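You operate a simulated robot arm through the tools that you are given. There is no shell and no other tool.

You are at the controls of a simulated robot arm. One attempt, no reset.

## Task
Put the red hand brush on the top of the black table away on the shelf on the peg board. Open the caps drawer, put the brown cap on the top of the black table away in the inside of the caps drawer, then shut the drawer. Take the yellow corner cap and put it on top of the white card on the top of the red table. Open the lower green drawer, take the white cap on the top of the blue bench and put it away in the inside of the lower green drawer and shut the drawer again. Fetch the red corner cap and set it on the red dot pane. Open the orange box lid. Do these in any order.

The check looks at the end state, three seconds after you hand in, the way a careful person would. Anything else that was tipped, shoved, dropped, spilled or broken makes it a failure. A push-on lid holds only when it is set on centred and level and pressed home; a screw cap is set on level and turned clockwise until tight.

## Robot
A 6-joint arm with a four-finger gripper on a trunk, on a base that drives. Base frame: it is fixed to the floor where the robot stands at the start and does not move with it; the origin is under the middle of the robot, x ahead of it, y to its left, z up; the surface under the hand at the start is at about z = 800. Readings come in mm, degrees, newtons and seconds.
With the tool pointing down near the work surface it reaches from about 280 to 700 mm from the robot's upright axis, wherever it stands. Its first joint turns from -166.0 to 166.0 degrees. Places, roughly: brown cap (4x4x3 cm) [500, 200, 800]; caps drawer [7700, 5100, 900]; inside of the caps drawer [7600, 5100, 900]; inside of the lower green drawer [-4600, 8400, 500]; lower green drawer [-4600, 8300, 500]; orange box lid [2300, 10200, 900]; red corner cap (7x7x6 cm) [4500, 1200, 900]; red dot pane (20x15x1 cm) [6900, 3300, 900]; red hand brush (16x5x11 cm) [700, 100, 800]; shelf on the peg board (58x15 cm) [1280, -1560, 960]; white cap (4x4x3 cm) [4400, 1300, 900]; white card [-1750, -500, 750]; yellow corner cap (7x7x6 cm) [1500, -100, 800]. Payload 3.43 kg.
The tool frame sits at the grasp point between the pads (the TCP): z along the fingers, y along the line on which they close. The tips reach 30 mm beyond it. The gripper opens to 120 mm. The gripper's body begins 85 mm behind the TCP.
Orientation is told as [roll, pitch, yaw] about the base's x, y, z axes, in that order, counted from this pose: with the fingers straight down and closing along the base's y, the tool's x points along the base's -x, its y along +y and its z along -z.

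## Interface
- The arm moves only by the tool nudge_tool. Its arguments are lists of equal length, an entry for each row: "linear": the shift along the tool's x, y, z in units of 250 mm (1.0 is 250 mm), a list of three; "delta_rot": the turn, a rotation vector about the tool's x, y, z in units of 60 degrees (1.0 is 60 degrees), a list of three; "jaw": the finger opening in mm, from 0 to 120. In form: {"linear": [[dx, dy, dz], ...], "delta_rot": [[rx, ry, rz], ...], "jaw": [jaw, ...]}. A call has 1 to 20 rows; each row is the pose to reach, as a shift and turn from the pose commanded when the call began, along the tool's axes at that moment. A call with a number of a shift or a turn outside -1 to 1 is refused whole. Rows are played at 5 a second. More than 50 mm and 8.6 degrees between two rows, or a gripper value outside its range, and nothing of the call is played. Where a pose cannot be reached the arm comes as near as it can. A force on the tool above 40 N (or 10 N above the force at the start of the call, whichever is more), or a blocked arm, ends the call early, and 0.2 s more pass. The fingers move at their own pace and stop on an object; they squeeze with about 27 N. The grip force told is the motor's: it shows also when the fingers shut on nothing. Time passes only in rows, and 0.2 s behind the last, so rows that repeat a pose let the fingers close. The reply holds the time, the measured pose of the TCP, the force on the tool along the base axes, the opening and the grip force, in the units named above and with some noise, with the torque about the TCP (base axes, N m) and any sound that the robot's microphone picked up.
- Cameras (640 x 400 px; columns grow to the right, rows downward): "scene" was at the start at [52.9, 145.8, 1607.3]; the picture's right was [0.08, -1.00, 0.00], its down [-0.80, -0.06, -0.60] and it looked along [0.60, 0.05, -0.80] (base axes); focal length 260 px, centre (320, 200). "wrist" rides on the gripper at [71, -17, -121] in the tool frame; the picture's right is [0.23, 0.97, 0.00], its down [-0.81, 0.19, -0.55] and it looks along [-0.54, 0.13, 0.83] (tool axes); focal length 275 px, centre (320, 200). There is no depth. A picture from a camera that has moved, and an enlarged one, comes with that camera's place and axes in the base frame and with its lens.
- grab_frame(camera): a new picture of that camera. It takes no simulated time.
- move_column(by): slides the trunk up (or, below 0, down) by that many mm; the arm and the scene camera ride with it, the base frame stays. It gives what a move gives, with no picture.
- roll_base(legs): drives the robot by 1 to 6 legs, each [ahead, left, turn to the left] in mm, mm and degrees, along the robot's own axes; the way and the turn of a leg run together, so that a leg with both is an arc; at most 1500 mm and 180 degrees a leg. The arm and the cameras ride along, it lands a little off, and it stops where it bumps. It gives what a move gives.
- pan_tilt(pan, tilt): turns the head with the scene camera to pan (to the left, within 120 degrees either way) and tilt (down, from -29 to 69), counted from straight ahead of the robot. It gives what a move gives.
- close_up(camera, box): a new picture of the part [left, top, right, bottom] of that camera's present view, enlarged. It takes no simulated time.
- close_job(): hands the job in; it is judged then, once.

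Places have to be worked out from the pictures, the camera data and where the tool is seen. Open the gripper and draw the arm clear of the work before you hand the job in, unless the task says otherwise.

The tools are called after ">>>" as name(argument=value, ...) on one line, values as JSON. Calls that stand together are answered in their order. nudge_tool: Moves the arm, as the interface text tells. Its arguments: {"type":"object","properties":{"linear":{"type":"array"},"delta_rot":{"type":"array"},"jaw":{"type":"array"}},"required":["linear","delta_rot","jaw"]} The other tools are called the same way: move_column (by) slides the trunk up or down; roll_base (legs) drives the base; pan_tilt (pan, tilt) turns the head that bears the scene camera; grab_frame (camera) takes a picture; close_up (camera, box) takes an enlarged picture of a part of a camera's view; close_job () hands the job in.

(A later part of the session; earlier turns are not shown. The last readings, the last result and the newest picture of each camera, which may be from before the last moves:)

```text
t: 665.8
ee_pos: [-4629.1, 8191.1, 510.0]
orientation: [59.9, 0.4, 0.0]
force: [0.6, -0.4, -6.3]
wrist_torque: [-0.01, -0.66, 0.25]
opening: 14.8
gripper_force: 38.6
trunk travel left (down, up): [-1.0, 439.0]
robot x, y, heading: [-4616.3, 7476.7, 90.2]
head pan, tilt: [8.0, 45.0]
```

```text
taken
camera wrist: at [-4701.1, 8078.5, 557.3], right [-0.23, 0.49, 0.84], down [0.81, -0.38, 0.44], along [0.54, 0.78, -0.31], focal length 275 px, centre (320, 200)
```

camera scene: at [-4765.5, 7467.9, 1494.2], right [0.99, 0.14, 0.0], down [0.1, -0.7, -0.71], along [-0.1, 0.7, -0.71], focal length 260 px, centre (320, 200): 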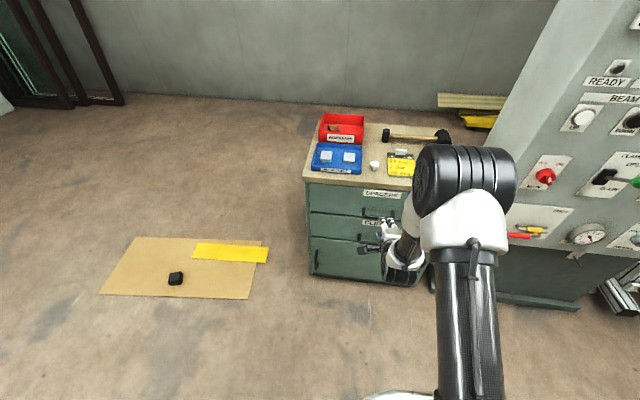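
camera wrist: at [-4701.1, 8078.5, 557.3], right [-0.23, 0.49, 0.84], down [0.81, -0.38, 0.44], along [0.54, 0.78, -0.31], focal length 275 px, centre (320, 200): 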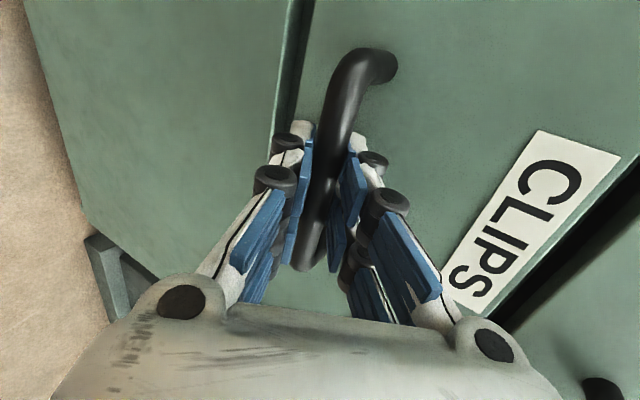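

Firm grip (14.8 mm bar). I pull toward −y by 40 mm first.

>>> nudge_tool(linear=[[0, -0.03, -0.052], [0, -0.06, -0.104], [0, -0.08, -0.139]], delta_rot=[[0, 0, 0], [0, 0, 0], [0, 0, 0]], jaw=[0, 0, 0])

>>> close_up(camera="scene", box=[280, 110, 460, 290])

```text
t: 666.6
ee_pos: [-4630.4, 8152.0, 510.8]
orientation: [60.1, 0.4, 0.1]
force: [1.3, -0.8, -0.2]
wrist_torque: [-0.01, -0.12, 1.38]
opening: 14.5
gripper_force: 44.8
trunk travel left (down, up): [-1.0, 439.0]
robot x, y, heading: [-4616.0, 7478.5, 90.2]
head pan, tilt: [8.0, 45.0]
```

```text
2.22 times, centred on (370, 200) of scene
camera zoom: at [-4765.5, 7537.8, 1494.3], right [0.99, 0.14, 0.0], down [0.1, -0.7, -0.71], along [-0.1, 0.7, -0.71], focal length 577 px, centre (209, 200)
```

zoom: 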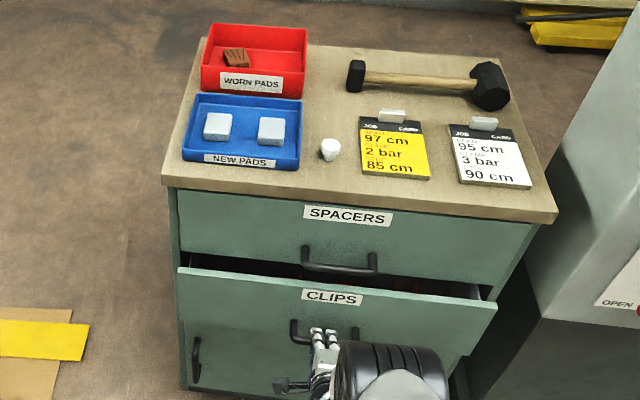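

The drawer moves well. I pull another 80 mm with the arm.

>>> nudge_tool(linear=[[0, -0.04, -0.0693], [0, -0.08, -0.1386], [0, -0.12, -0.2078], [0, -0.16, -0.277]], delta_rot=[[0, 0, 0], [0, 0, 0], [0, 0, 0], [0, 0, 0]], jaw=[0, 0, 0, 0])

>>> roll_base(legs=[[-90, 0, 0]])

>>> close_up(camera="scene", box=[280, 110, 460, 290])

```text
t: 667.6
ee_pos: [-4628.8, 8072.5, 510.8]
orientation: [60.2, 0.3, 0.2]
force: [-17.8, -0.9, 10.9]
wrist_torque: [0.04, -0.82, -0.59]
opening: 14.8
gripper_force: 45.2
trunk travel left (down, up): [-1.0, 439.0]
robot x, y, heading: [-4611.2, 7481.3, 90.1]
head pan, tilt: [8.0, 45.0]
```

```text
t: 668.7
ee_pos: [-4629.7, 7985.5, 510.7]
orientation: [60.3, 0.3, 0.2]
force: [-30.0, -1.5, 18.9]
wrist_torque: [0.09, -0.38, -0.16]
opening: 14.9
gripper_force: 44.8
trunk travel left (down, up): [-1.0, 439.0]
robot x, y, heading: [-4611.5, 7385.5, 90.3]
head pan, tilt: [8.0, 45.0]
```

```text
2.22 times, centred on (370, 200) of scene
camera zoom: at [-4767.3, 7447.1, 1494.2], right [0.99, 0.14, 0.0], down [0.1, -0.7, -0.71], along [-0.1, 0.7, -0.71], focal length 577 px, centre (209, 200)
```

zoom: 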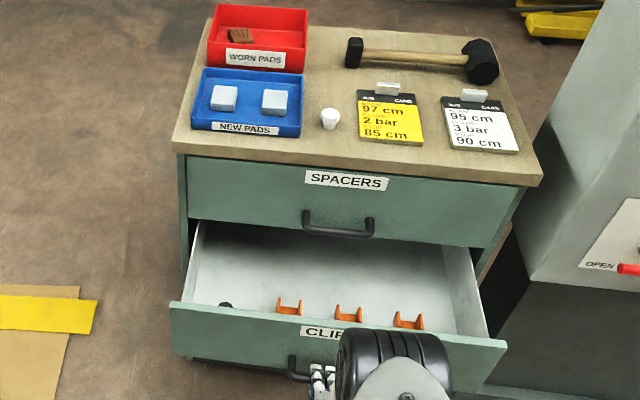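

Drawer open ~206 mm; orange clips lie near its front, with free space behind them. I release the handle and back out.

>>> nudge_tool(linear=[[0, 0, 0], [0, 0, 0], [0, 0, 0]], delta_rot=[[0, 0, 0], [0, 0, 0], [0, 0, 0]], jaw=[24, 36, 42])

>>> nudge_tool(linear=[[0, 0, -0.1], [0, 0, -0.26], [0, 0, -0.44], [0, 0, -0.6]], delta_rot=[[0, 0, 0], [0, 0, 0], [0, 0, 0], [0, 0, 0]], jaw=[42, 42, 42, 42])

>>> grab_frame(camera="scene")

```text
t: 669.5
ee_pos: [-4629.6, 7983.5, 509.6]
orientation: [60.2, 0.5, 0.2]
force: [-0.2, 0.0, 0.6]
wrist_torque: [-0.03, -0.02, -0.04]
opening: 42.0
gripper_force: 0.1
trunk travel left (down, up): [-1.0, 439.0]
robot x, y, heading: [-4613.7, 7387.5, 89.9]
head pan, tilt: [8.0, 45.0]
```

```text
t: 670.5
ee_pos: [-4629.2, 7853.8, 585.4]
orientation: [60.2, 0.3, 0.3]
force: [-0.7, -1.3, 0.9]
wrist_torque: [0.02, -0.04, -0.02]
opening: 42.1
gripper_force: 0.1
trunk travel left (down, up): [-1.0, 439.0]
robot x, y, heading: [-4614.0, 7387.6, 89.8]
head pan, tilt: [8.0, 45.0]
```

```text
taken
camera scene: at [-4765.5, 7448.8, 1494.3], right [0.99, 0.14, 0.0], down [0.1, -0.7, -0.71], along [-0.1, 0.7, -0.71], focal length 260 px, centre (320, 200)
```

scene: 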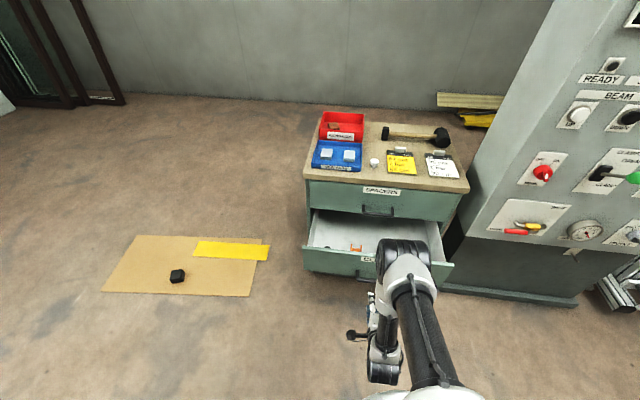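

Now I raise the hand and bring the tool back to vertical.

>>> nudge_tool(linear=[[-0.007, 0.155, -0.075], [-0.014, 0.31, -0.15], [-0.021, 0.466, -0.225], [-0.028, 0.62, -0.3], [-0.036, 0.777, -0.375]], delta_rot=[[0, 0, 0], [0, 0, 0], [0, 0, 0], [0, 0, 0], [0, 0, 0]], jaw=[42, 42, 42, 42, 42])

>>> nudge_tool(linear=[[0, 0.1, -0.02], [0, 0.2, -0.05], [0, 0.3, -0.08], [0, 0.4, -0.11], [0, 0.5, -0.14], [0, 0.6, -0.17], [0, 0.7, -0.2], [0, 0.8, -0.23]], delta_rot=[[0.125, 0, 0], [0.25, 0, 0], [0.375, 0, 0], [0.5, 0, 0], [0.625, 0, 0], [0.75, 0, 0], [0.875, 0, 0], [1.0, 0, 0]], jaw=[42, 42, 42, 42, 42, 42, 42, 42])

```text
t: 671.7
ee_pos: [-4618.7, 7865.4, 802.2]
orientation: [60.1, 0.5, 0.4]
force: [-0.3, -0.1, 0.9]
wrist_torque: [0.02, -0.03, 0.01]
opening: 41.9
gripper_force: 0.1
trunk travel left (down, up): [-1.0, 439.0]
robot x, y, heading: [-4616.2, 7390.3, 89.7]
head pan, tilt: [8.0, 45.0]
```

```text
t: 673.5
ee_pos: [-4616.1, 7916.0, 999.7]
orientation: [0.1, 0.4, 0.3]
force: [1.1, 0.6, 0.6]
wrist_torque: [-0.04, 0.0, 0.02]
opening: 42.0
gripper_force: 0.1
trunk travel left (down, up): [-1.0, 439.0]
robot x, y, heading: [-4613.5, 7386.6, 90.1]
head pan, tilt: [8.0, 45.0]
```

The tool is vertical again. I raise it a little and drive forward (stopping short of the open drawer) to pick the white cap off the cabinet top.

>>> nudge_tool(linear=[[0, 0, -0.15], [0, -0.1, -0.28]], delta_rot=[[0, 0, 0], [0, 0, 0]], jaw=[60, 60])

>>> roll_base(legs=[[345, 0, 0]])

>>> grab_frame(camera="wrist")

>>> grab_frame(camera="scene")

```text
t: 674.1
ee_pos: [-4614.3, 7892.5, 1070.5]
orientation: [0.2, 0.4, 0.3]
force: [-0.5, 0.3, 0.4]
wrist_torque: [-0.01, -0.01, 0.0]
opening: 60.0
gripper_force: 0.2
trunk travel left (down, up): [-1.0, 439.0]
robot x, y, heading: [-4613.0, 7387.4, 90.0]
head pan, tilt: [8.0, 45.0]
```

```text
t: 676.3
ee_pos: [-4617.3, 8235.5, 1070.6]
orientation: [0.2, 0.3, 0.6]
force: [-0.8, 0.7, 0.0]
wrist_torque: [-0.04, 0.0, 0.01]
opening: 60.1
gripper_force: 0.0
trunk travel left (down, up): [-1.0, 439.0]
robot x, y, heading: [-4615.0, 7730.9, 90.5]
head pan, tilt: [8.0, 45.0]
```

```text
taken
camera wrist: at [-4688.8, 8217.0, 1191.3], right [-0.24, 0.97, 0.0], down [0.81, 0.2, 0.55], along [0.53, 0.14, -0.84], focal length 275 px, centre (320, 200)
```

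wrist: 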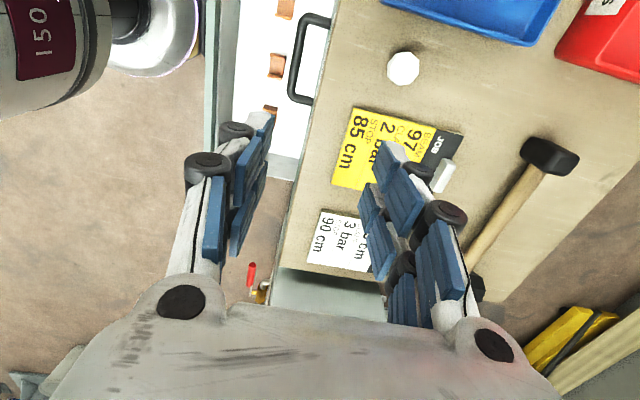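

```text
taken
camera scene: at [-4766.9, 7790.3, 1494.2], right [0.99, 0.14, 0.0], down [0.1, -0.7, -0.71], along [-0.1, 0.7, -0.71], focal length 260 px, centre (320, 200)
```

scene: 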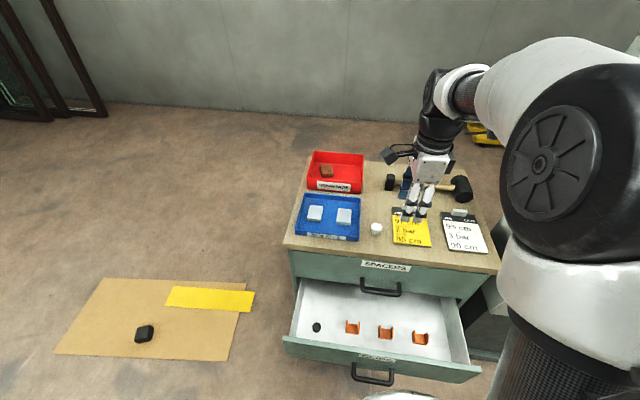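

The white cap is at [−4669,8316] and the drawer shows free space between the orange clips. I move over the cap.

>>> nudge_tool(linear=[[0.05, 0.08, 0.1], [0.1, 0.16, 0.24], [0.15, 0.24, 0.38], [0.203, 0.324, 0.52], [0.203, 0.324, 0.66]], delta_rot=[[0, 0, 0], [0, 0, 0], [0, 0, 0], [0, 0, 0], [0, 0, 0]], jaw=[70, 70, 70, 70, 70])

>>> grab_frame(camera="wrist")

```text
t: 677.5
ee_pos: [-4672.7, 8315.0, 905.5]
orientation: [0.2, 0.4, 0.6]
force: [-0.8, 0.8, 0.1]
wrist_torque: [0.02, -0.01, 0.01]
opening: 69.8
gripper_force: 0.0
trunk travel left (down, up): [-1.0, 439.0]
robot x, y, heading: [-4617.6, 7731.1, 90.4]
head pan, tilt: [8.0, 45.0]
```

```text
taken
camera wrist: at [-4742.8, 8295.9, 1026.9], right [-0.24, 0.97, 0.01], down [0.81, 0.2, 0.55], along [0.53, 0.14, -0.84], focal length 275 px, centre (320, 200)
```

wrist: 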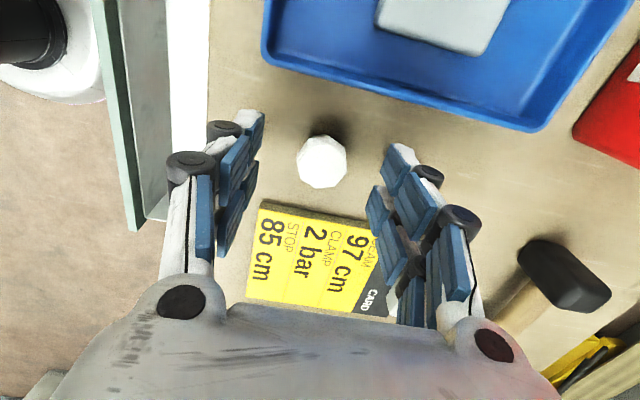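

Centred on the cap. I descend, grip it, and lift.

>>> nudge_tool(linear=[[-0.01, 0.006, 0.08], [-0.01, 0.006, 0.134], [-0.01, 0.006, 0.134], [-0.01, 0.006, 0.134], [-0.01, 0.006, 0.134], [-0.01, 0.006, 0.134], [-0.01, 0.006, 0.134]], delta_rot=[[0, 0, 0], [0, 0, 0], [0, 0, 0], [0, 0, 0], [0, 0, 0], [0, 0, 0], [0, 0, 0]], jaw=[70, 70, 55, 40, 25, 0, 0])

>>> nudge_tool(linear=[[0, 0, -0.08], [0, 0, -0.24], [0, 0, -0.4], [0, 0, -0.56]], delta_rot=[[0, 0, 0], [0, 0, 0], [0, 0, 0], [0, 0, 0]], jaw=[0, 0, 0, 0])

>>> grab_frame(camera="wrist")

```text
t: 679.1
ee_pos: [-4668.8, 8316.0, 871.7]
orientation: [0.1, 0.5, 0.7]
force: [0.1, -0.7, -0.3]
wrist_torque: [-0.02, -0.03, 0.0]
opening: 29.0
gripper_force: 26.8
trunk travel left (down, up): [-1.0, 439.0]
robot x, y, heading: [-4616.1, 7733.2, 90.1]
head pan, tilt: [8.0, 45.0]
```

```text
t: 680.1
ee_pos: [-4667.7, 8314.5, 1015.8]
orientation: [0.2, 0.4, 0.5]
force: [0.0, -0.1, 0.0]
wrist_torque: [-0.03, 0.01, -0.02]
opening: 28.5
gripper_force: 26.5
trunk travel left (down, up): [-1.0, 439.0]
robot x, y, heading: [-4613.7, 7730.3, 90.4]
head pan, tilt: [8.0, 45.0]
```

```text
taken
camera wrist: at [-4737.8, 8295.0, 1136.4], right [-0.24, 0.97, 0.0], down [0.81, 0.2, 0.55], along [0.53, 0.14, -0.84], focal length 275 px, centre (320, 200)
```

wrist: 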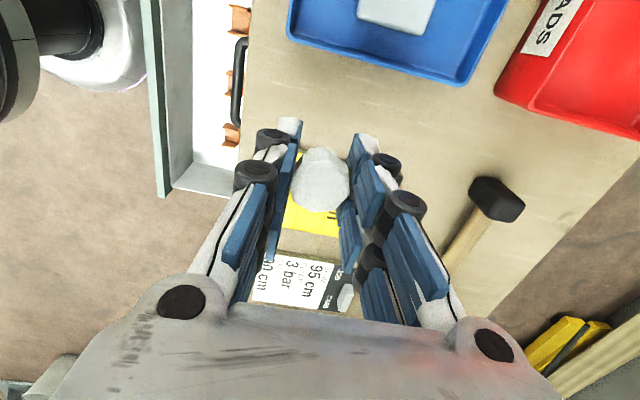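

The cap is held. I carry it in front of the cabinet above the open drawer, between two clips (target ≈[−4635,8121]).

>>> nudge_tool(linear=[[-0.025, -0.155, 0], [-0.05, -0.31, 0], [-0.075, -0.465, 0], [-0.1, -0.62, 0.03], [-0.123, -0.775, 0.064]], delta_rot=[[0, 0, 0], [0, 0, 0], [0, 0, 0], [0, 0, 0], [0, 0, 0]], jaw=[0, 0, 0, 0, 0])

>>> nudge_tool(linear=[[0, 0, 0.17], [0, 0, 0.34], [0, 0, 0.51], [0, 0, 0.68], [0, 0, 0.85], [0, 0, 1.0]], delta_rot=[[0, 0, 0], [0, 0, 0], [0, 0, 0], [0, 0, 0], [0, 0, 0], [0, 0, 0]], jaw=[0, 0, 0, 0, 0, 0])

>>> grab_frame(camera="wrist")

>>> grab_frame(camera="scene")

```text
t: 681.3
ee_pos: [-4637.4, 8124.6, 998.3]
orientation: [0.3, 0.3, 0.6]
force: [-0.3, 0.7, 0.6]
wrist_torque: [-0.04, 0.02, 0.0]
opening: 28.7
gripper_force: 26.5
trunk travel left (down, up): [-1.0, 439.0]
robot x, y, heading: [-4609.8, 7728.8, 90.3]
head pan, tilt: [8.0, 45.0]
```

```text
t: 682.7
ee_pos: [-4635.9, 8127.8, 742.5]
orientation: [0.2, 0.4, 0.6]
force: [-0.3, 0.1, -0.1]
wrist_torque: [0.03, 0.01, 0.03]
opening: 28.7
gripper_force: 27.0
trunk travel left (down, up): [-1.0, 439.0]
robot x, y, heading: [-4615.7, 7732.0, 90.4]
head pan, tilt: [8.0, 45.0]
```

```text
taken
camera wrist: at [-4707.1, 8108.1, 862.8], right [-0.24, 0.97, 0.01], down [0.81, 0.2, 0.55], along [0.53, 0.14, -0.84], focal length 275 px, centre (320, 200)
```

wrist: 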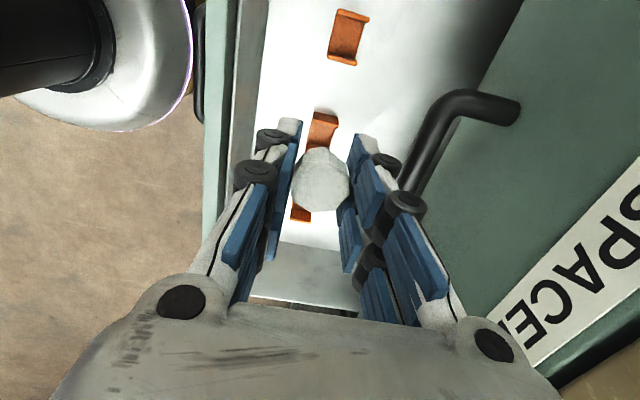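

```text
taken
camera scene: at [-4767.0, 7790.0, 1494.2], right [0.99, 0.14, 0.0], down [0.1, -0.7, -0.71], along [-0.1, 0.7, -0.71], focal length 260 px, centre (320, 200)
```

scene: 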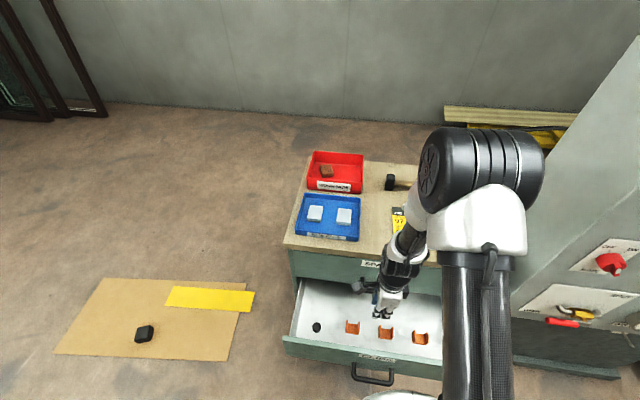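

The target lies midway between two clips; clear span is y≈8053 (panel) to 8197 (upper handle), so I centre at y≈8125 and descend further.

>>> nudge_tool(linear=[[0, -0.012, 0.15], [0, -0.012, 0.3], [0, -0.012, 0.45], [0, -0.012, 0.6], [0, -0.012, 0.72]], delta_rot=[[0, 0, 0], [0, 0, 0], [0, 0, 0], [0, 0, 0], [0, 0, 0]], jaw=[0, 0, 0, 0, 0])

>>> grab_frame(camera="wrist")

>>> close_up(camera="scene", box=[280, 230, 460, 400])

```text
t: 683.9
ee_pos: [-4640.8, 8123.7, 562.5]
orientation: [0.2, 0.4, 0.5]
force: [0.3, 0.8, 0.4]
wrist_torque: [-0.04, -0.02, -0.01]
opening: 28.6
gripper_force: 26.6
out of reach, approached as far as the arm can: row 3
trunk travel left (down, up): [-1.0, 439.0]
robot x, y, heading: [-4612.4, 7733.0, 90.3]
head pan, tilt: [8.0, 45.0]
```

```text
taken
camera wrist: at [-4711.1, 8103.3, 683.4], right [-0.24, 0.97, 0.01], down [0.81, 0.2, 0.55], along [0.53, 0.14, -0.84], focal length 275 px, centre (320, 200)
```

wrist: 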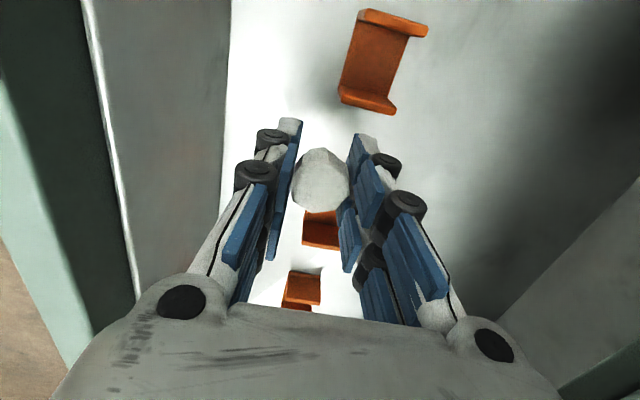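

```text
2.35 times, centred on (370, 315) of scene
camera zoom: at [-4767.0, 7790.0, 1494.3], right [0.99, 0.14, 0.0], down [0.1, -0.7, -0.71], along [-0.1, 0.7, -0.71], focal length 610 px, centre (202, -71)
```

zoom: 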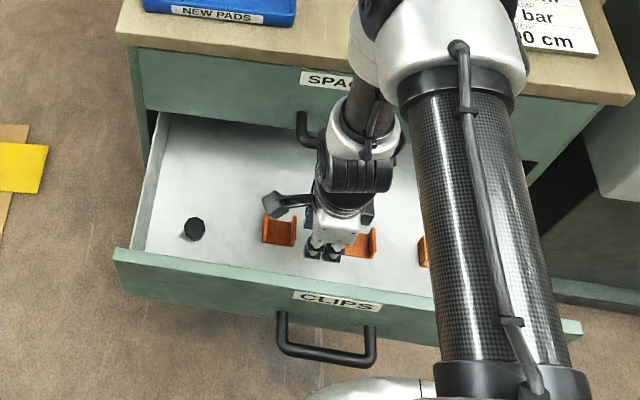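

Good clearance. I lower further toward the drawer floor in stages.

>>> nudge_tool(linear=[[-0.01, 0, 0.08], [-0.01, 0, 0.15]], delta_rot=[[0, 0, 0], [0, 0, 0]], jaw=[0, 0])

>>> grab_frame(camera="wrist")

>>> close_up(camera="scene", box=[300, 250, 420, 360])

```text
t: 684.5
ee_pos: [-4634.8, 8121.9, 526.0]
orientation: [0.3, 0.4, 0.6]
force: [0.7, -0.4, -0.1]
wrist_torque: [0.01, 0.02, 0.03]
opening: 28.9
gripper_force: 27.4
trunk travel left (down, up): [-1.0, 439.0]
robot x, y, heading: [-4611.9, 7730.2, 90.1]
head pan, tilt: [8.0, 45.0]
```

```text
taken
camera wrist: at [-4705.7, 8103.9, 646.8], right [-0.24, 0.97, 0.01], down [0.81, 0.2, 0.55], along [0.53, 0.14, -0.84], focal length 275 px, centre (320, 200)
```

wrist: 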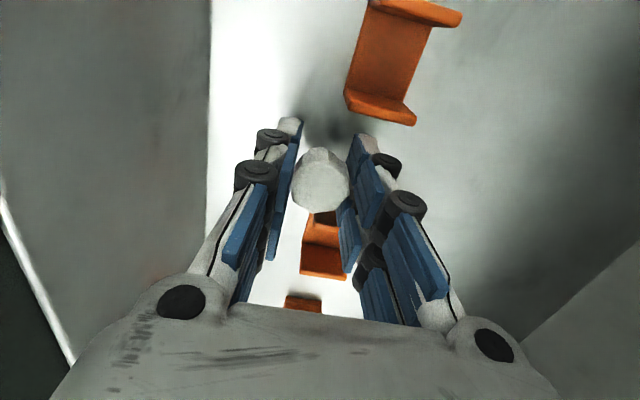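

```text
3.64 times, centred on (360, 305) of scene
camera zoom: at [-4766.9, 7789.9, 1494.3], right [0.99, 0.14, 0.0], down [0.1, -0.7, -0.71], along [-0.1, 0.7, -0.71], focal length 944 px, centre (174, -182)
```

zoom: 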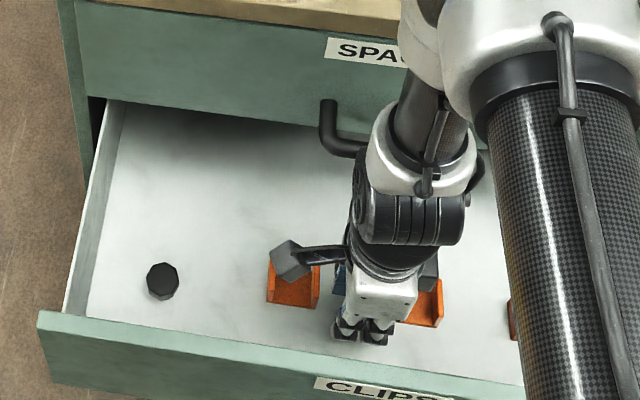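

>>> nudge_tool(linear=[[0, 0, 0.05], [0, 0, 0.09]], delta_rot=[[0, 0, 0], [0, 0, 0]], jaw=[0, 0])

>>> nudge_tool(linear=[[0, 0, 0.02]], delta_rot=[[0, 0, 0]], jaw=[0])

>>> nudge_tool(linear=[[0, 0, 0.02]], delta_rot=[[0, 0, 0]], jaw=[0])

```text
t: 685.1
ee_pos: [-4633.7, 8123.1, 506.7]
orientation: [0.2, 0.4, 0.7]
force: [-0.3, -0.4, 14.4]
wrist_torque: [-0.04, -0.01, 0.0]
opening: 28.4
gripper_force: 27.3
trunk travel left (down, up): [-1.0, 439.0]
robot x, y, heading: [-4612.7, 7731.1, 90.2]
head pan, tilt: [8.0, 45.0]
```

```text
t: 685.5
ee_pos: [-4633.8, 8125.3, 504.0]
orientation: [0.5, 0.4, 0.7]
force: [1.9, 0.7, 20.5]
wrist_torque: [-0.26, -0.29, -0.02]
opening: 28.7
gripper_force: 27.4
trunk travel left (down, up): [-1.0, 439.0]
robot x, y, heading: [-4613.2, 7730.0, 90.3]
head pan, tilt: [8.0, 45.0]
stopped in row 1: the force on the tool passed its limit at 48 N (the readings are from after the stop); the commanded pose is now the measured one
```

```text
t: 685.8
ee_pos: [-4634.2, 8127.5, 503.8]
orientation: [0.6, 0.4, 0.6]
force: [0.9, 1.0, 20.0]
wrist_torque: [-0.32, -0.28, 0.05]
opening: 28.8
gripper_force: 27.2
trunk travel left (down, up): [-1.0, 439.0]
robot x, y, heading: [-4614.5, 7730.8, 90.6]
head pan, tilt: [8.0, 45.0]
stopped in row 1: the force on the tool passed its limit at 50 N (the readings are from after the stop); the commanded pose is now the measured one
```

Contact: the cap is on the drawer floor. I ease up, open and withdraw.

>>> nudge_tool(linear=[[0, 0, -0.01], [0, 0, -0.01], [0, 0, -0.01], [0, 0, -0.01]], delta_rot=[[0, 0, 0], [0, 0, 0], [0, 0, 0], [0, 0, 0]], jaw=[30, 40, 50, 54])

>>> nudge_tool(linear=[[0, 0, -0.08], [0, 0, -0.22], [0, 0, -0.38], [0, 0, -0.56], [0, 0, -0.74], [0, 0, -0.92]], delta_rot=[[0, 0, 0], [0, 0, 0], [0, 0, 0], [0, 0, 0], [0, 0, 0], [0, 0, 0]], jaw=[54, 54, 54, 54, 54, 54])

>>> grab_frame(camera="wrist")

>>> close_up(camera="scene", box=[280, 230, 460, 400])

```text
t: 686.8
ee_pos: [-4633.4, 8127.0, 505.7]
orientation: [0.6, 0.3, 0.6]
force: [0.0, 0.1, 0.5]
wrist_torque: [-0.02, 0.04, 0.0]
opening: 54.0
gripper_force: 0.0
trunk travel left (down, up): [-1.0, 439.0]
robot x, y, heading: [-4614.3, 7730.3, 90.5]
head pan, tilt: [8.0, 45.0]
```

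```text
t: 688.2
ee_pos: [-4630.0, 8100.8, 721.6]
orientation: [1.4, 0.4, 0.4]
force: [0.3, -0.1, -0.8]
wrist_torque: [0.0, 0.01, 0.04]
opening: 54.0
gripper_force: 0.0
out of reach, approached as far as the arm can: row 5, 6
trunk travel left (down, up): [-1.0, 439.0]
robot x, y, heading: [-4613.1, 7726.1, 90.2]
head pan, tilt: [8.0, 45.0]
```

```text
taken
camera wrist: at [-4701.2, 8079.7, 842.5], right [-0.24, 0.97, 0.03], down [0.81, 0.19, 0.55], along [0.53, 0.15, -0.83], focal length 275 px, centre (320, 200)
```

wrist: 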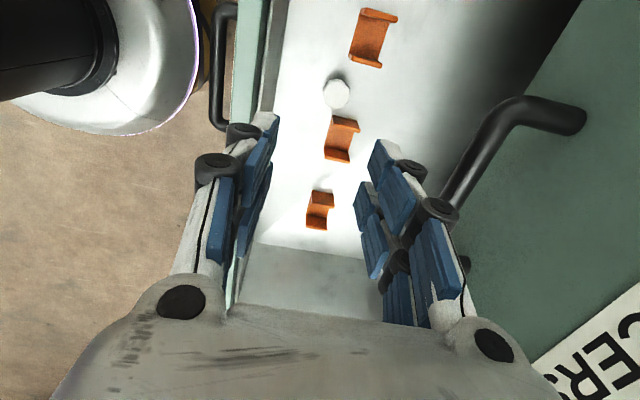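

```text
2.35 times, centred on (370, 315) of scene
camera zoom: at [-4766.9, 7789.8, 1494.3], right [0.99, 0.14, 0.0], down [0.1, -0.7, -0.71], along [-0.1, 0.7, -0.71], focal length 610 px, centre (202, -71)
```

zoom: 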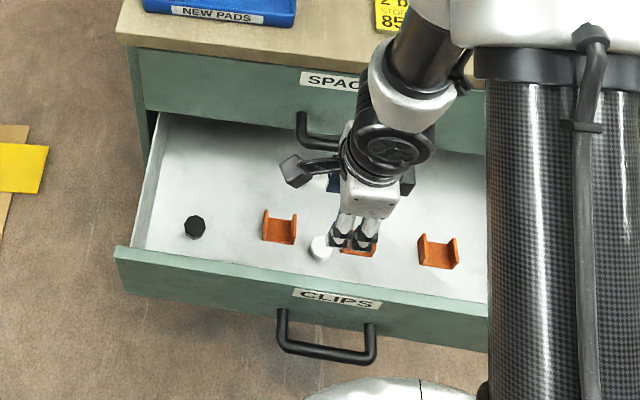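

The white cap stands in the drawer between the clips. I continue upward, slightly outward, to clear the cabinet.

>>> nudge_tool(linear=[[0, 0.06, -0.08], [0, 0.1, -0.24], [0, 0.14, -0.4], [0, 0.16, -0.56], [0, 0.16, -0.72], [0, 0.16, -0.88], [0, 0.16, -1.0]], delta_rot=[[0, 0, 0], [0, 0, 0], [0, 0, 0], [0, 0, 0], [0, 0, 0], [0, 0, 0], [0, 0, 0]], jaw=[54, 54, 54, 54, 54, 54, 54])

>>> grab_frame(camera="scene")

```text
t: 689.8
ee_pos: [-4629.7, 8138.1, 969.1]
orientation: [0.5, 0.4, 0.5]
force: [0.1, -0.3, 1.1]
wrist_torque: [-0.02, -0.01, 0.03]
opening: 53.9
gripper_force: 0.0
out of reach, approached as far as the arm can: row 1
trunk travel left (down, up): [-1.0, 439.0]
robot x, y, heading: [-4613.0, 7728.5, 90.2]
head pan, tilt: [8.0, 45.0]
```

```text
taken
camera scene: at [-4766.9, 7789.6, 1494.3], right [0.99, 0.14, 0.0], down [0.1, -0.7, -0.71], along [-0.1, 0.7, -0.71], focal length 260 px, centre (320, 200)
```

scene: 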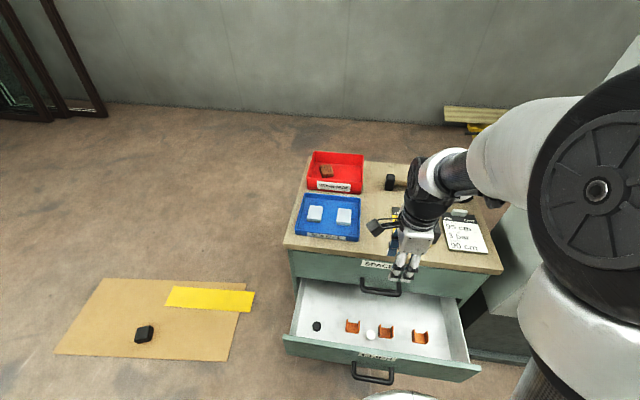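

Now to shut it: I'll push the drawer panel with closed fingers, tool pitched 60°. First I back the base off.

>>> roll_base(legs=[[-440, 0, 0]])

>>> nudge_tool(linear=[[0, 0.095, 0.115], [0, 0.19, 0.23], [0, 0.285, 0.345], [0, 0.38, 0.46], [0, 0.475, 0.575], [0, 0.57, 0.69], [0, 0.665, 0.805], [0, 0.76, 0.92]], delta_rot=[[-0.125, 0, 0], [-0.25, 0, 0], [-0.375, 0, 0], [-0.5, 0, 0], [-0.625, 0, 0], [-0.75, 0, 0], [-0.875, 0, 0], [-1.0, 0, 0]], jaw=[40, 30, 20, 10, 0, 0, 0, 0])

>>> grab_frame(camera="wrist")

```text
t: 692.5
ee_pos: [-4627.8, 7702.3, 969.5]
orientation: [0.5, 0.4, 0.7]
force: [0.0, -0.3, -0.1]
wrist_torque: [0.02, 0.01, -0.03]
opening: 54.0
gripper_force: 0.2
trunk travel left (down, up): [-1.0, 439.0]
robot x, y, heading: [-4612.1, 7291.5, 90.5]
head pan, tilt: [8.0, 45.0]
```

```text
t: 694.3
ee_pos: [-4631.2, 7895.2, 739.2]
orientation: [60.6, 0.5, 0.7]
force: [-0.5, 0.4, 0.2]
wrist_torque: [-0.03, 0.0, 0.04]
opening: 0.0
gripper_force: 26.7
trunk travel left (down, up): [-1.0, 439.0]
robot x, y, heading: [-4613.5, 7292.0, 90.6]
head pan, tilt: [8.0, 45.0]
```

```text
taken
camera wrist: at [-4700.4, 7780.1, 784.6], right [-0.23, 0.47, 0.85], down [0.82, -0.38, 0.43], along [0.53, 0.8, -0.3], focal length 275 px, centre (320, 200)
```

wrist: 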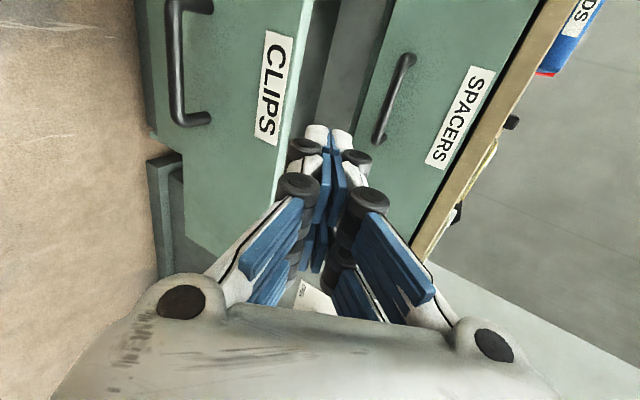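

I descend to just in front of the drawer panel, above its handle.

>>> nudge_tool(linear=[[-0.004, -0.1, 0.11], [-0.008, -0.19, 0.23], [-0.012, -0.26, 0.36], [-0.016, -0.32, 0.5], [-0.016, -0.35, 0.62]], delta_rot=[[0, 0, 0], [0, 0, 0], [0, 0, 0], [0, 0, 0], [0, 0, 0]], jaw=[0, 0, 0, 0, 0])

>>> grab_frame(camera="wrist")

>>> close_up(camera="scene", box=[290, 110, 470, 290])

```text
t: 695.5
ee_pos: [-4628.1, 7987.8, 590.4]
orientation: [60.4, 0.4, 0.7]
force: [0.0, -0.1, 0.4]
wrist_torque: [0.01, 0.01, 0.0]
opening: 0.0
gripper_force: 27.1
trunk travel left (down, up): [-1.0, 439.0]
robot x, y, heading: [-4611.8, 7293.3, 90.5]
head pan, tilt: [8.0, 45.0]
```

```text
taken
camera wrist: at [-4697.8, 7872.8, 634.8], right [-0.23, 0.48, 0.85], down [0.82, -0.38, 0.43], along [0.53, 0.79, -0.3], focal length 275 px, centre (320, 200)
```

wrist: 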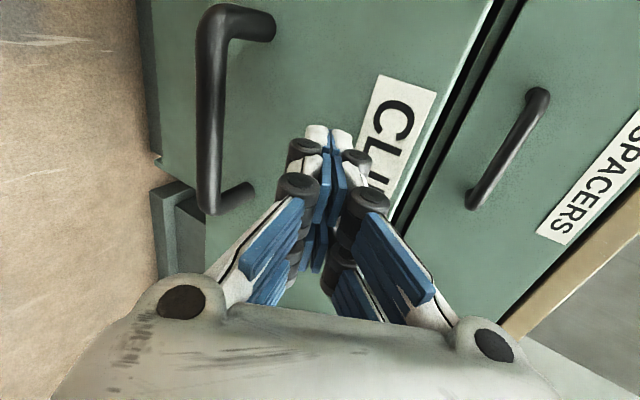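

```text
2.22 times, centred on (380, 200) of scene
camera zoom: at [-4764.2, 7352.2, 1494.3], right [0.99, 0.15, 0.0], down [0.1, -0.7, -0.71], along [-0.1, 0.7, -0.71], focal length 577 px, centre (187, 200)
```

zoom: 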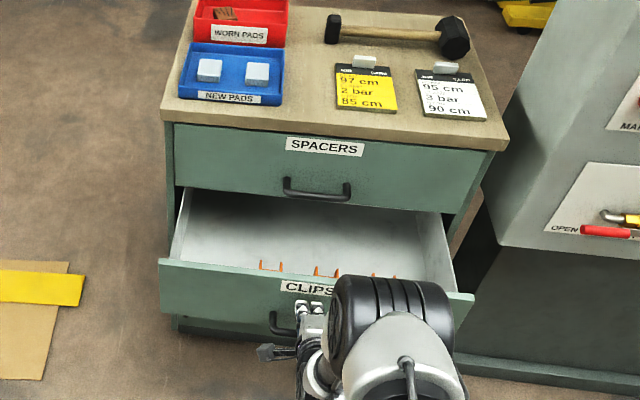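

The closed fingers are just in front of the panel. I roll the base ahead ~190 mm so the hand pushes the drawer most of the way in.

>>> roll_base(legs=[[100, 0, 0]])

>>> close_up(camera="scene", box=[290, 110, 470, 290])

>>> roll_base(legs=[[80, 0, -0.5]])

>>> close_up(camera="scene", box=[290, 110, 470, 290])

```text
t: 696.6
ee_pos: [-4629.6, 8087.1, 589.9]
orientation: [60.5, 0.5, 0.7]
force: [-0.5, 0.1, 0.3]
wrist_torque: [-0.01, 0.0, 0.01]
opening: 0.1
gripper_force: 27.1
trunk travel left (down, up): [-1.0, 439.0]
robot x, y, heading: [-4611.6, 7392.9, 90.4]
head pan, tilt: [8.0, 45.0]
```

```text
2.22 times, centred on (380, 200) of scene
camera zoom: at [-4765.1, 7452.1, 1494.2], right [0.99, 0.15, 0.0], down [0.1, -0.7, -0.71], along [-0.1, 0.7, -0.71], focal length 577 px, centre (187, 200)
```

zoom: 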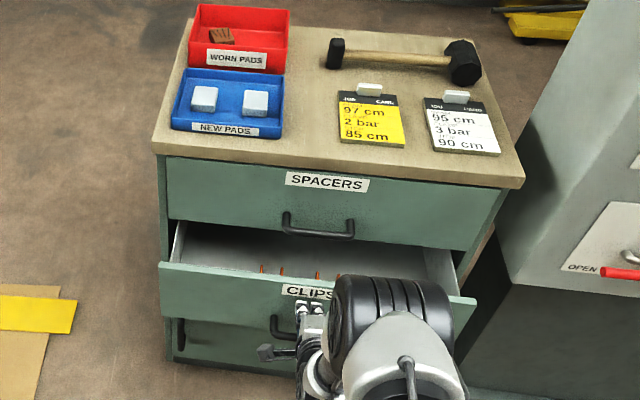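

```text
t: 697.7
ee_pos: [-4621.3, 8169.4, 589.7]
orientation: [60.5, 0.4, 0.1]
force: [-0.3, 0.0, 0.2]
wrist_torque: [-0.02, 0.0, -0.02]
opening: 0.1
gripper_force: 26.9
trunk travel left (down, up): [-1.0, 439.0]
robot x, y, heading: [-4612.6, 7473.0, 90.0]
head pan, tilt: [8.0, 45.0]
```

```text
2.22 times, centred on (380, 200) of scene
camera zoom: at [-4764.8, 7535.4, 1494.2], right [0.99, 0.14, 0.0], down [0.1, -0.7, -0.71], along [-0.1, 0.7, -0.71], focal length 577 px, centre (187, 200)
```

zoom: 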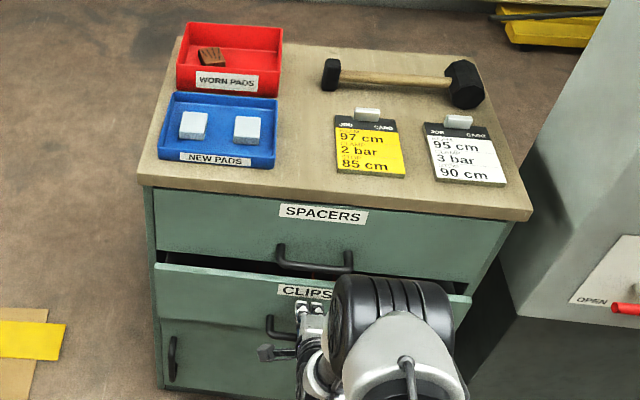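

Nearly in. I roll 25 mm more, then finish with the arm watching the force.

>>> roll_base(legs=[[25, 0, 0]])

>>> nudge_tool(linear=[[0, 0.02, 0.0346], [0, 0.034, 0.059]], delta_rot=[[0, 0, 0], [0, 0, 0]], jaw=[0, 0])

>>> close_up(camera="scene", box=[290, 110, 470, 290])

```text
t: 698.5
ee_pos: [-4623.0, 8193.5, 590.2]
orientation: [60.6, 0.5, 0.1]
force: [-0.3, 0.4, 0.7]
wrist_torque: [0.03, 0.0, 0.0]
opening: 0.1
gripper_force: 26.6
trunk travel left (down, up): [-1.0, 439.0]
robot x, y, heading: [-4611.6, 7499.8, 89.6]
head pan, tilt: [8.0, 45.0]
```

```text
t: 699.1
ee_pos: [-4622.2, 8210.2, 589.6]
orientation: [60.4, 0.4, 0.2]
force: [-0.8, -5.5, 1.7]
wrist_torque: [0.05, -0.03, -0.07]
opening: 0.0
gripper_force: 27.6
trunk travel left (down, up): [-1.0, 439.0]
robot x, y, heading: [-4613.8, 7500.6, 89.7]
head pan, tilt: [8.0, 45.0]
```

```text
2.22 times, centred on (380, 200) of scene
camera zoom: at [-4764.8, 7559.3, 1494.4], right [0.99, 0.14, 0.0], down [0.1, -0.7, -0.71], along [-0.1, 0.7, -0.71], focal length 577 px, centre (187, 200)
```

zoom: 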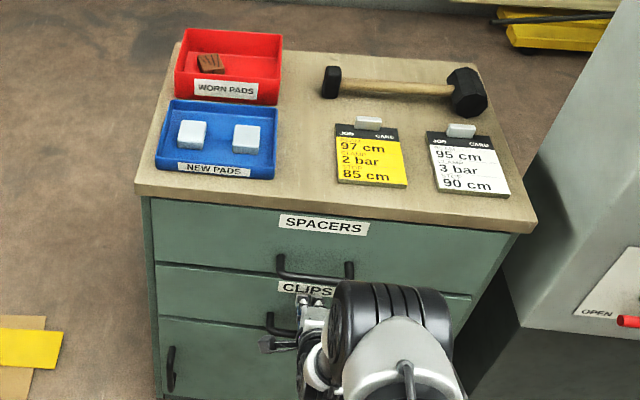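

It's essentially closed with force starting to rise; I press a few more millimetres until it seats firmly.

>>> nudge_tool(linear=[[0, 0.008, 0.0139]], delta_rot=[[0, 0, 0]], jaw=[0])

>>> nudge_tool(linear=[[0, 0.005, 0.0087]], delta_rot=[[0, 0, 0]], jaw=[0])

```text
t: 699.6
ee_pos: [-4621.1, 8209.9, 585.2]
orientation: [60.1, 0.4, 0.1]
force: [-0.3, -12.0, 4.2]
wrist_torque: [0.04, -0.03, -0.05]
opening: 0.1
gripper_force: 27.1
trunk travel left (down, up): [-1.0, 439.0]
robot x, y, heading: [-4612.8, 7502.4, 89.8]
head pan, tilt: [8.0, 45.0]
stopped in row 1: the force on the tool passed its limit at 43 N (the readings are from after the stop); the commanded pose is now the measured one
```

```text
t: 700.0
ee_pos: [-4621.4, 8210.4, 585.5]
orientation: [60.0, 0.4, 0.1]
force: [-0.1, -30.8, 12.6]
wrist_torque: [0.16, 0.02, -0.1]
opening: 0.0
gripper_force: 26.7
trunk travel left (down, up): [-1.0, 439.0]
robot x, y, heading: [-4614.2, 7498.1, 89.8]
head pan, tilt: [8.0, 45.0]
```

The drawer is at its stop. I back away and check that it's flush.

>>> nudge_tool(linear=[[0, 0, -0.15], [0, 0, -0.33], [0, 0, -0.51], [0, 0, -0.69]], delta_rot=[[0, 0, 0], [0, 0, 0], [0, 0, 0], [0, 0, 0]], jaw=[0, 0, 0, 0])

>>> grab_frame(camera="wrist")

>>> close_up(camera="scene", box=[290, 110, 470, 290])

```text
t: 701.0
ee_pos: [-4620.6, 8065.7, 674.3]
orientation: [60.2, 0.3, 0.1]
force: [0.2, -0.7, 0.6]
wrist_torque: [0.03, 0.0, 0.03]
opening: 0.0
gripper_force: 26.5
trunk travel left (down, up): [-1.0, 439.0]
robot x, y, heading: [-4617.0, 7498.7, 89.8]
head pan, tilt: [8.0, 45.0]
```

```text
taken
camera wrist: at [-4690.7, 7952.2, 719.4], right [-0.23, 0.48, 0.85], down [0.81, -0.38, 0.44], along [0.53, 0.79, -0.31], focal length 275 px, centre (320, 200)
```

wrist: 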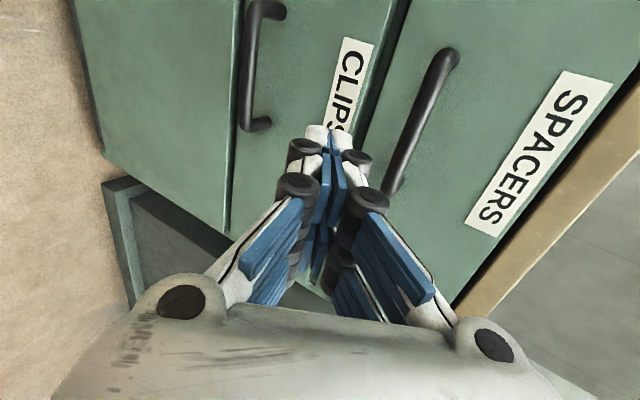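

```text
2.22 times, centred on (380, 200) of scene
camera zoom: at [-4764.8, 7559.4, 1494.3], right [0.99, 0.14, 0.0], down [0.1, -0.7, -0.71], along [-0.1, 0.7, -0.71], focal length 577 px, centre (187, 200)
```

zoom: 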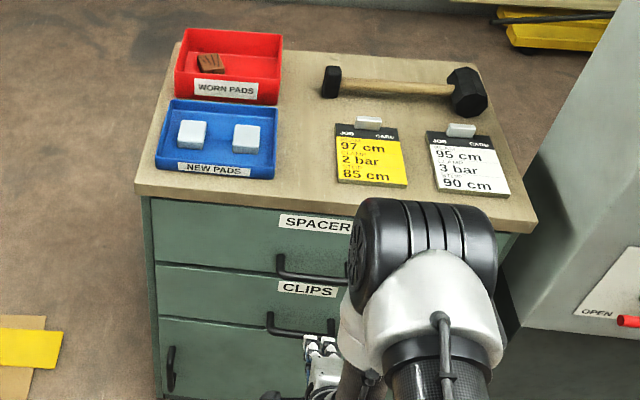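

Flush and shut. Remaining: the orange box lid. I raise the hand, bring the tool upright, and restore the trunk height.

>>> nudge_tool(linear=[[0, 0.13, -0.11], [0, 0.28, -0.2], [0, 0.44, -0.29], [0, 0.6, -0.37], [0, 0.74, -0.45]], delta_rot=[[0, 0, 0], [0, 0, 0], [0, 0, 0], [0, 0, 0], [0, 0, 0]], jaw=[0, 0, 0, 0, 0])

>>> nudge_tool(linear=[[0, 0.1, -0.08], [0, 0.2, -0.16], [0, 0.3, -0.24], [0, 0.4, -0.32], [0, 0.5, -0.38], [0, 0.58, -0.44], [0, 0.66, -0.48], [0, 0.72, -0.5]], delta_rot=[[0.125, 0, 0], [0.25, 0, 0], [0.375, 0, 0], [0.5, 0, 0], [0.625, 0, 0], [0.75, 0, 0], [0.875, 0, 0], [1.0, 0, 0]], jaw=[0, 0, 0, 0, 0, 0, 0, 0])

>>> move_column(by=124)

>>> pan_tilt(pan=-60, tilt=20)

>>> grab_frame(camera="scene")

```text
t: 702.2
ee_pos: [-4618.1, 8061.2, 888.3]
orientation: [60.1, 0.3, 0.1]
force: [-0.4, -0.6, -0.3]
wrist_torque: [0.05, 0.0, 0.02]
opening: 0.1
gripper_force: 26.9
trunk travel left (down, up): [-1.0, 439.0]
robot x, y, heading: [-4609.8, 7500.5, 90.1]
head pan, tilt: [8.0, 45.0]
```

```text
t: 704.0
ee_pos: [-4617.8, 8037.7, 1105.6]
orientation: [0.0, 0.5, 0.1]
force: [0.6, -0.7, -0.3]
wrist_torque: [-0.02, -0.02, 0.0]
opening: 0.0
gripper_force: 27.3
trunk travel left (down, up): [-1.0, 439.0]
robot x, y, heading: [-4613.9, 7498.4, 89.5]
head pan, tilt: [8.0, 45.0]
```

```text
t: 705.6
ee_pos: [-4618.0, 8037.2, 1230.0]
orientation: [0.1, 0.4, 0.1]
force: [-0.2, 0.0, 0.5]
wrist_torque: [0.01, 0.0, 0.01]
opening: 0.0
gripper_force: 26.9
trunk travel left (down, up): [-125.0, 315.0]
robot x, y, heading: [-4614.8, 7498.9, 89.8]
head pan, tilt: [8.0, 45.0]
```

```text
t: 707.0
ee_pos: [-4617.3, 8037.5, 1230.4]
orientation: [0.2, 0.3, 0.1]
force: [0.0, 0.1, 0.9]
wrist_torque: [-0.01, 0.02, 0.0]
opening: 0.2
gripper_force: 27.3
trunk travel left (down, up): [-125.0, 315.0]
robot x, y, heading: [-4613.4, 7500.6, 89.8]
head pan, tilt: [-60.0, 20.0]
```

```text
taken
camera scene: at [-4672.9, 7525.6, 1656.9], right [0.5, -0.87, 0.0], down [-0.3, -0.17, -0.94], along [0.81, 0.47, -0.34], focal length 260 px, centre (320, 200)
```

scene: 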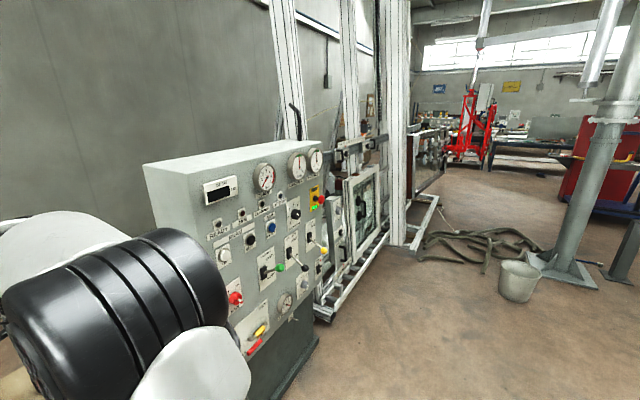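

I retract the arm and retrace the route: away from the cabinet, back to y≈5420, then east.

>>> nudge_tool(linear=[[0, -0.15, 0], [0, -0.3, 0], [0, -0.44, 0.05]], delta_rot=[[0, 0, 0], [0, 0, 0], [0, 0, 0]], jaw=[20, 30, 40])

>>> roll_base(legs=[[-400, 0, 0], [0, -1200, 0], [-1400, 0, 0], [-280, 0, 0], [0, 0, -90]])

```text
t: 707.8
ee_pos: [-4618.6, 7926.5, 1214.0]
orientation: [0.3, 0.3, 0.2]
force: [0.1, -0.8, 0.2]
wrist_torque: [0.06, -0.02, 0.01]
opening: 39.7
gripper_force: 0.1
trunk travel left (down, up): [-125.0, 315.0]
robot x, y, heading: [-4613.8, 7501.1, 89.9]
head pan, tilt: [-60.0, 20.0]
```

```text
t: 727.9
ee_pos: [-3022.6, 5408.6, 1213.7]
orientation: [0.1, 0.4, -91.4]
force: [-0.1, 0.3, 0.1]
wrist_torque: [0.0, 0.01, 0.0]
opening: 39.9
gripper_force: 0.1
trunk travel left (down, up): [-125.0, 315.0]
robot x, y, heading: [-3452.0, 5419.2, -1.7]
head pan, tilt: [-60.0, 20.0]
```

I drive east between the low table and the crane column to x≈−50 and look north-east.

>>> roll_base(legs=[[1450, 0, 1.7], [1450, 0, 0], [430, 0, 0]])

>>> pan_tilt(pan=50, tilt=20)

>>> grab_frame(camera="scene")

>>> pan_tilt(pan=95, tilt=30)

>>> grab_frame(camera="scene")

```text
t: 743.9
ee_pos: [243.9, 5365.0, 1213.8]
orientation: [0.0, 0.3, -91.2]
force: [0.4, 0.1, 0.2]
wrist_torque: [0.02, 0.0, 0.03]
opening: 40.2
gripper_force: 0.1
trunk travel left (down, up): [-125.0, 315.0]
robot x, y, heading: [-185.1, 5370.0, -1.6]
head pan, tilt: [-60.0, 20.0]
```

```text
t: 745.7
ee_pos: [244.6, 5366.5, 1213.0]
orientation: [0.1, 0.4, -91.2]
force: [-0.4, 0.6, -0.1]
wrist_torque: [-0.01, -0.02, 0.01]
opening: 39.9
gripper_force: 0.0
trunk travel left (down, up): [-125.0, 315.0]
robot x, y, heading: [-183.5, 5372.8, -1.4]
head pan, tilt: [50.0, 20.0]
```

```text
taken
camera scene: at [-140.8, 5581.5, 1657.0], right [0.75, -0.66, 0.0], down [-0.23, -0.26, -0.94], along [0.62, 0.7, -0.34], focal length 260 px, centre (320, 200)
```

scene: 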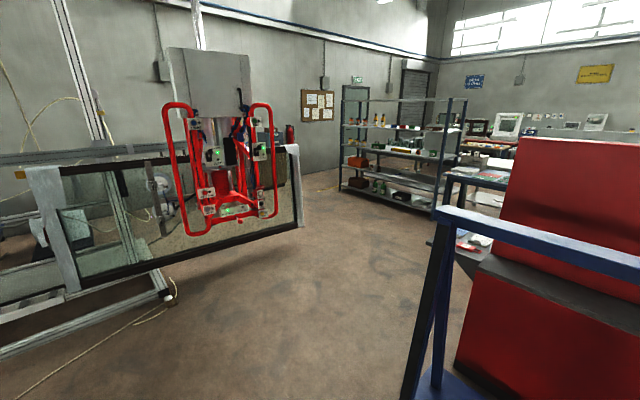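

```text
t: 746.9
ee_pos: [244.5, 5365.3, 1214.6]
orientation: [0.2, 0.4, -91.2]
force: [0.9, -0.3, -0.3]
wrist_torque: [-0.01, -0.02, -0.02]
opening: 40.0
gripper_force: 0.0
trunk travel left (down, up): [-125.0, 315.0]
robot x, y, heading: [-185.3, 5369.1, -1.2]
head pan, tilt: [95.0, 30.0]
```

```text
taken
camera scene: at [-208.0, 5602.0, 1640.9], right [1.0, 0.06, 0.0], down [0.03, -0.5, -0.87], along [-0.05, 0.86, -0.5], focal length 260 px, centre (320, 200)
```

scene: 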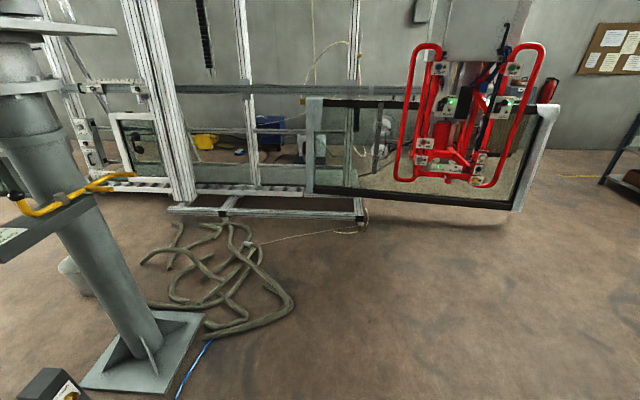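

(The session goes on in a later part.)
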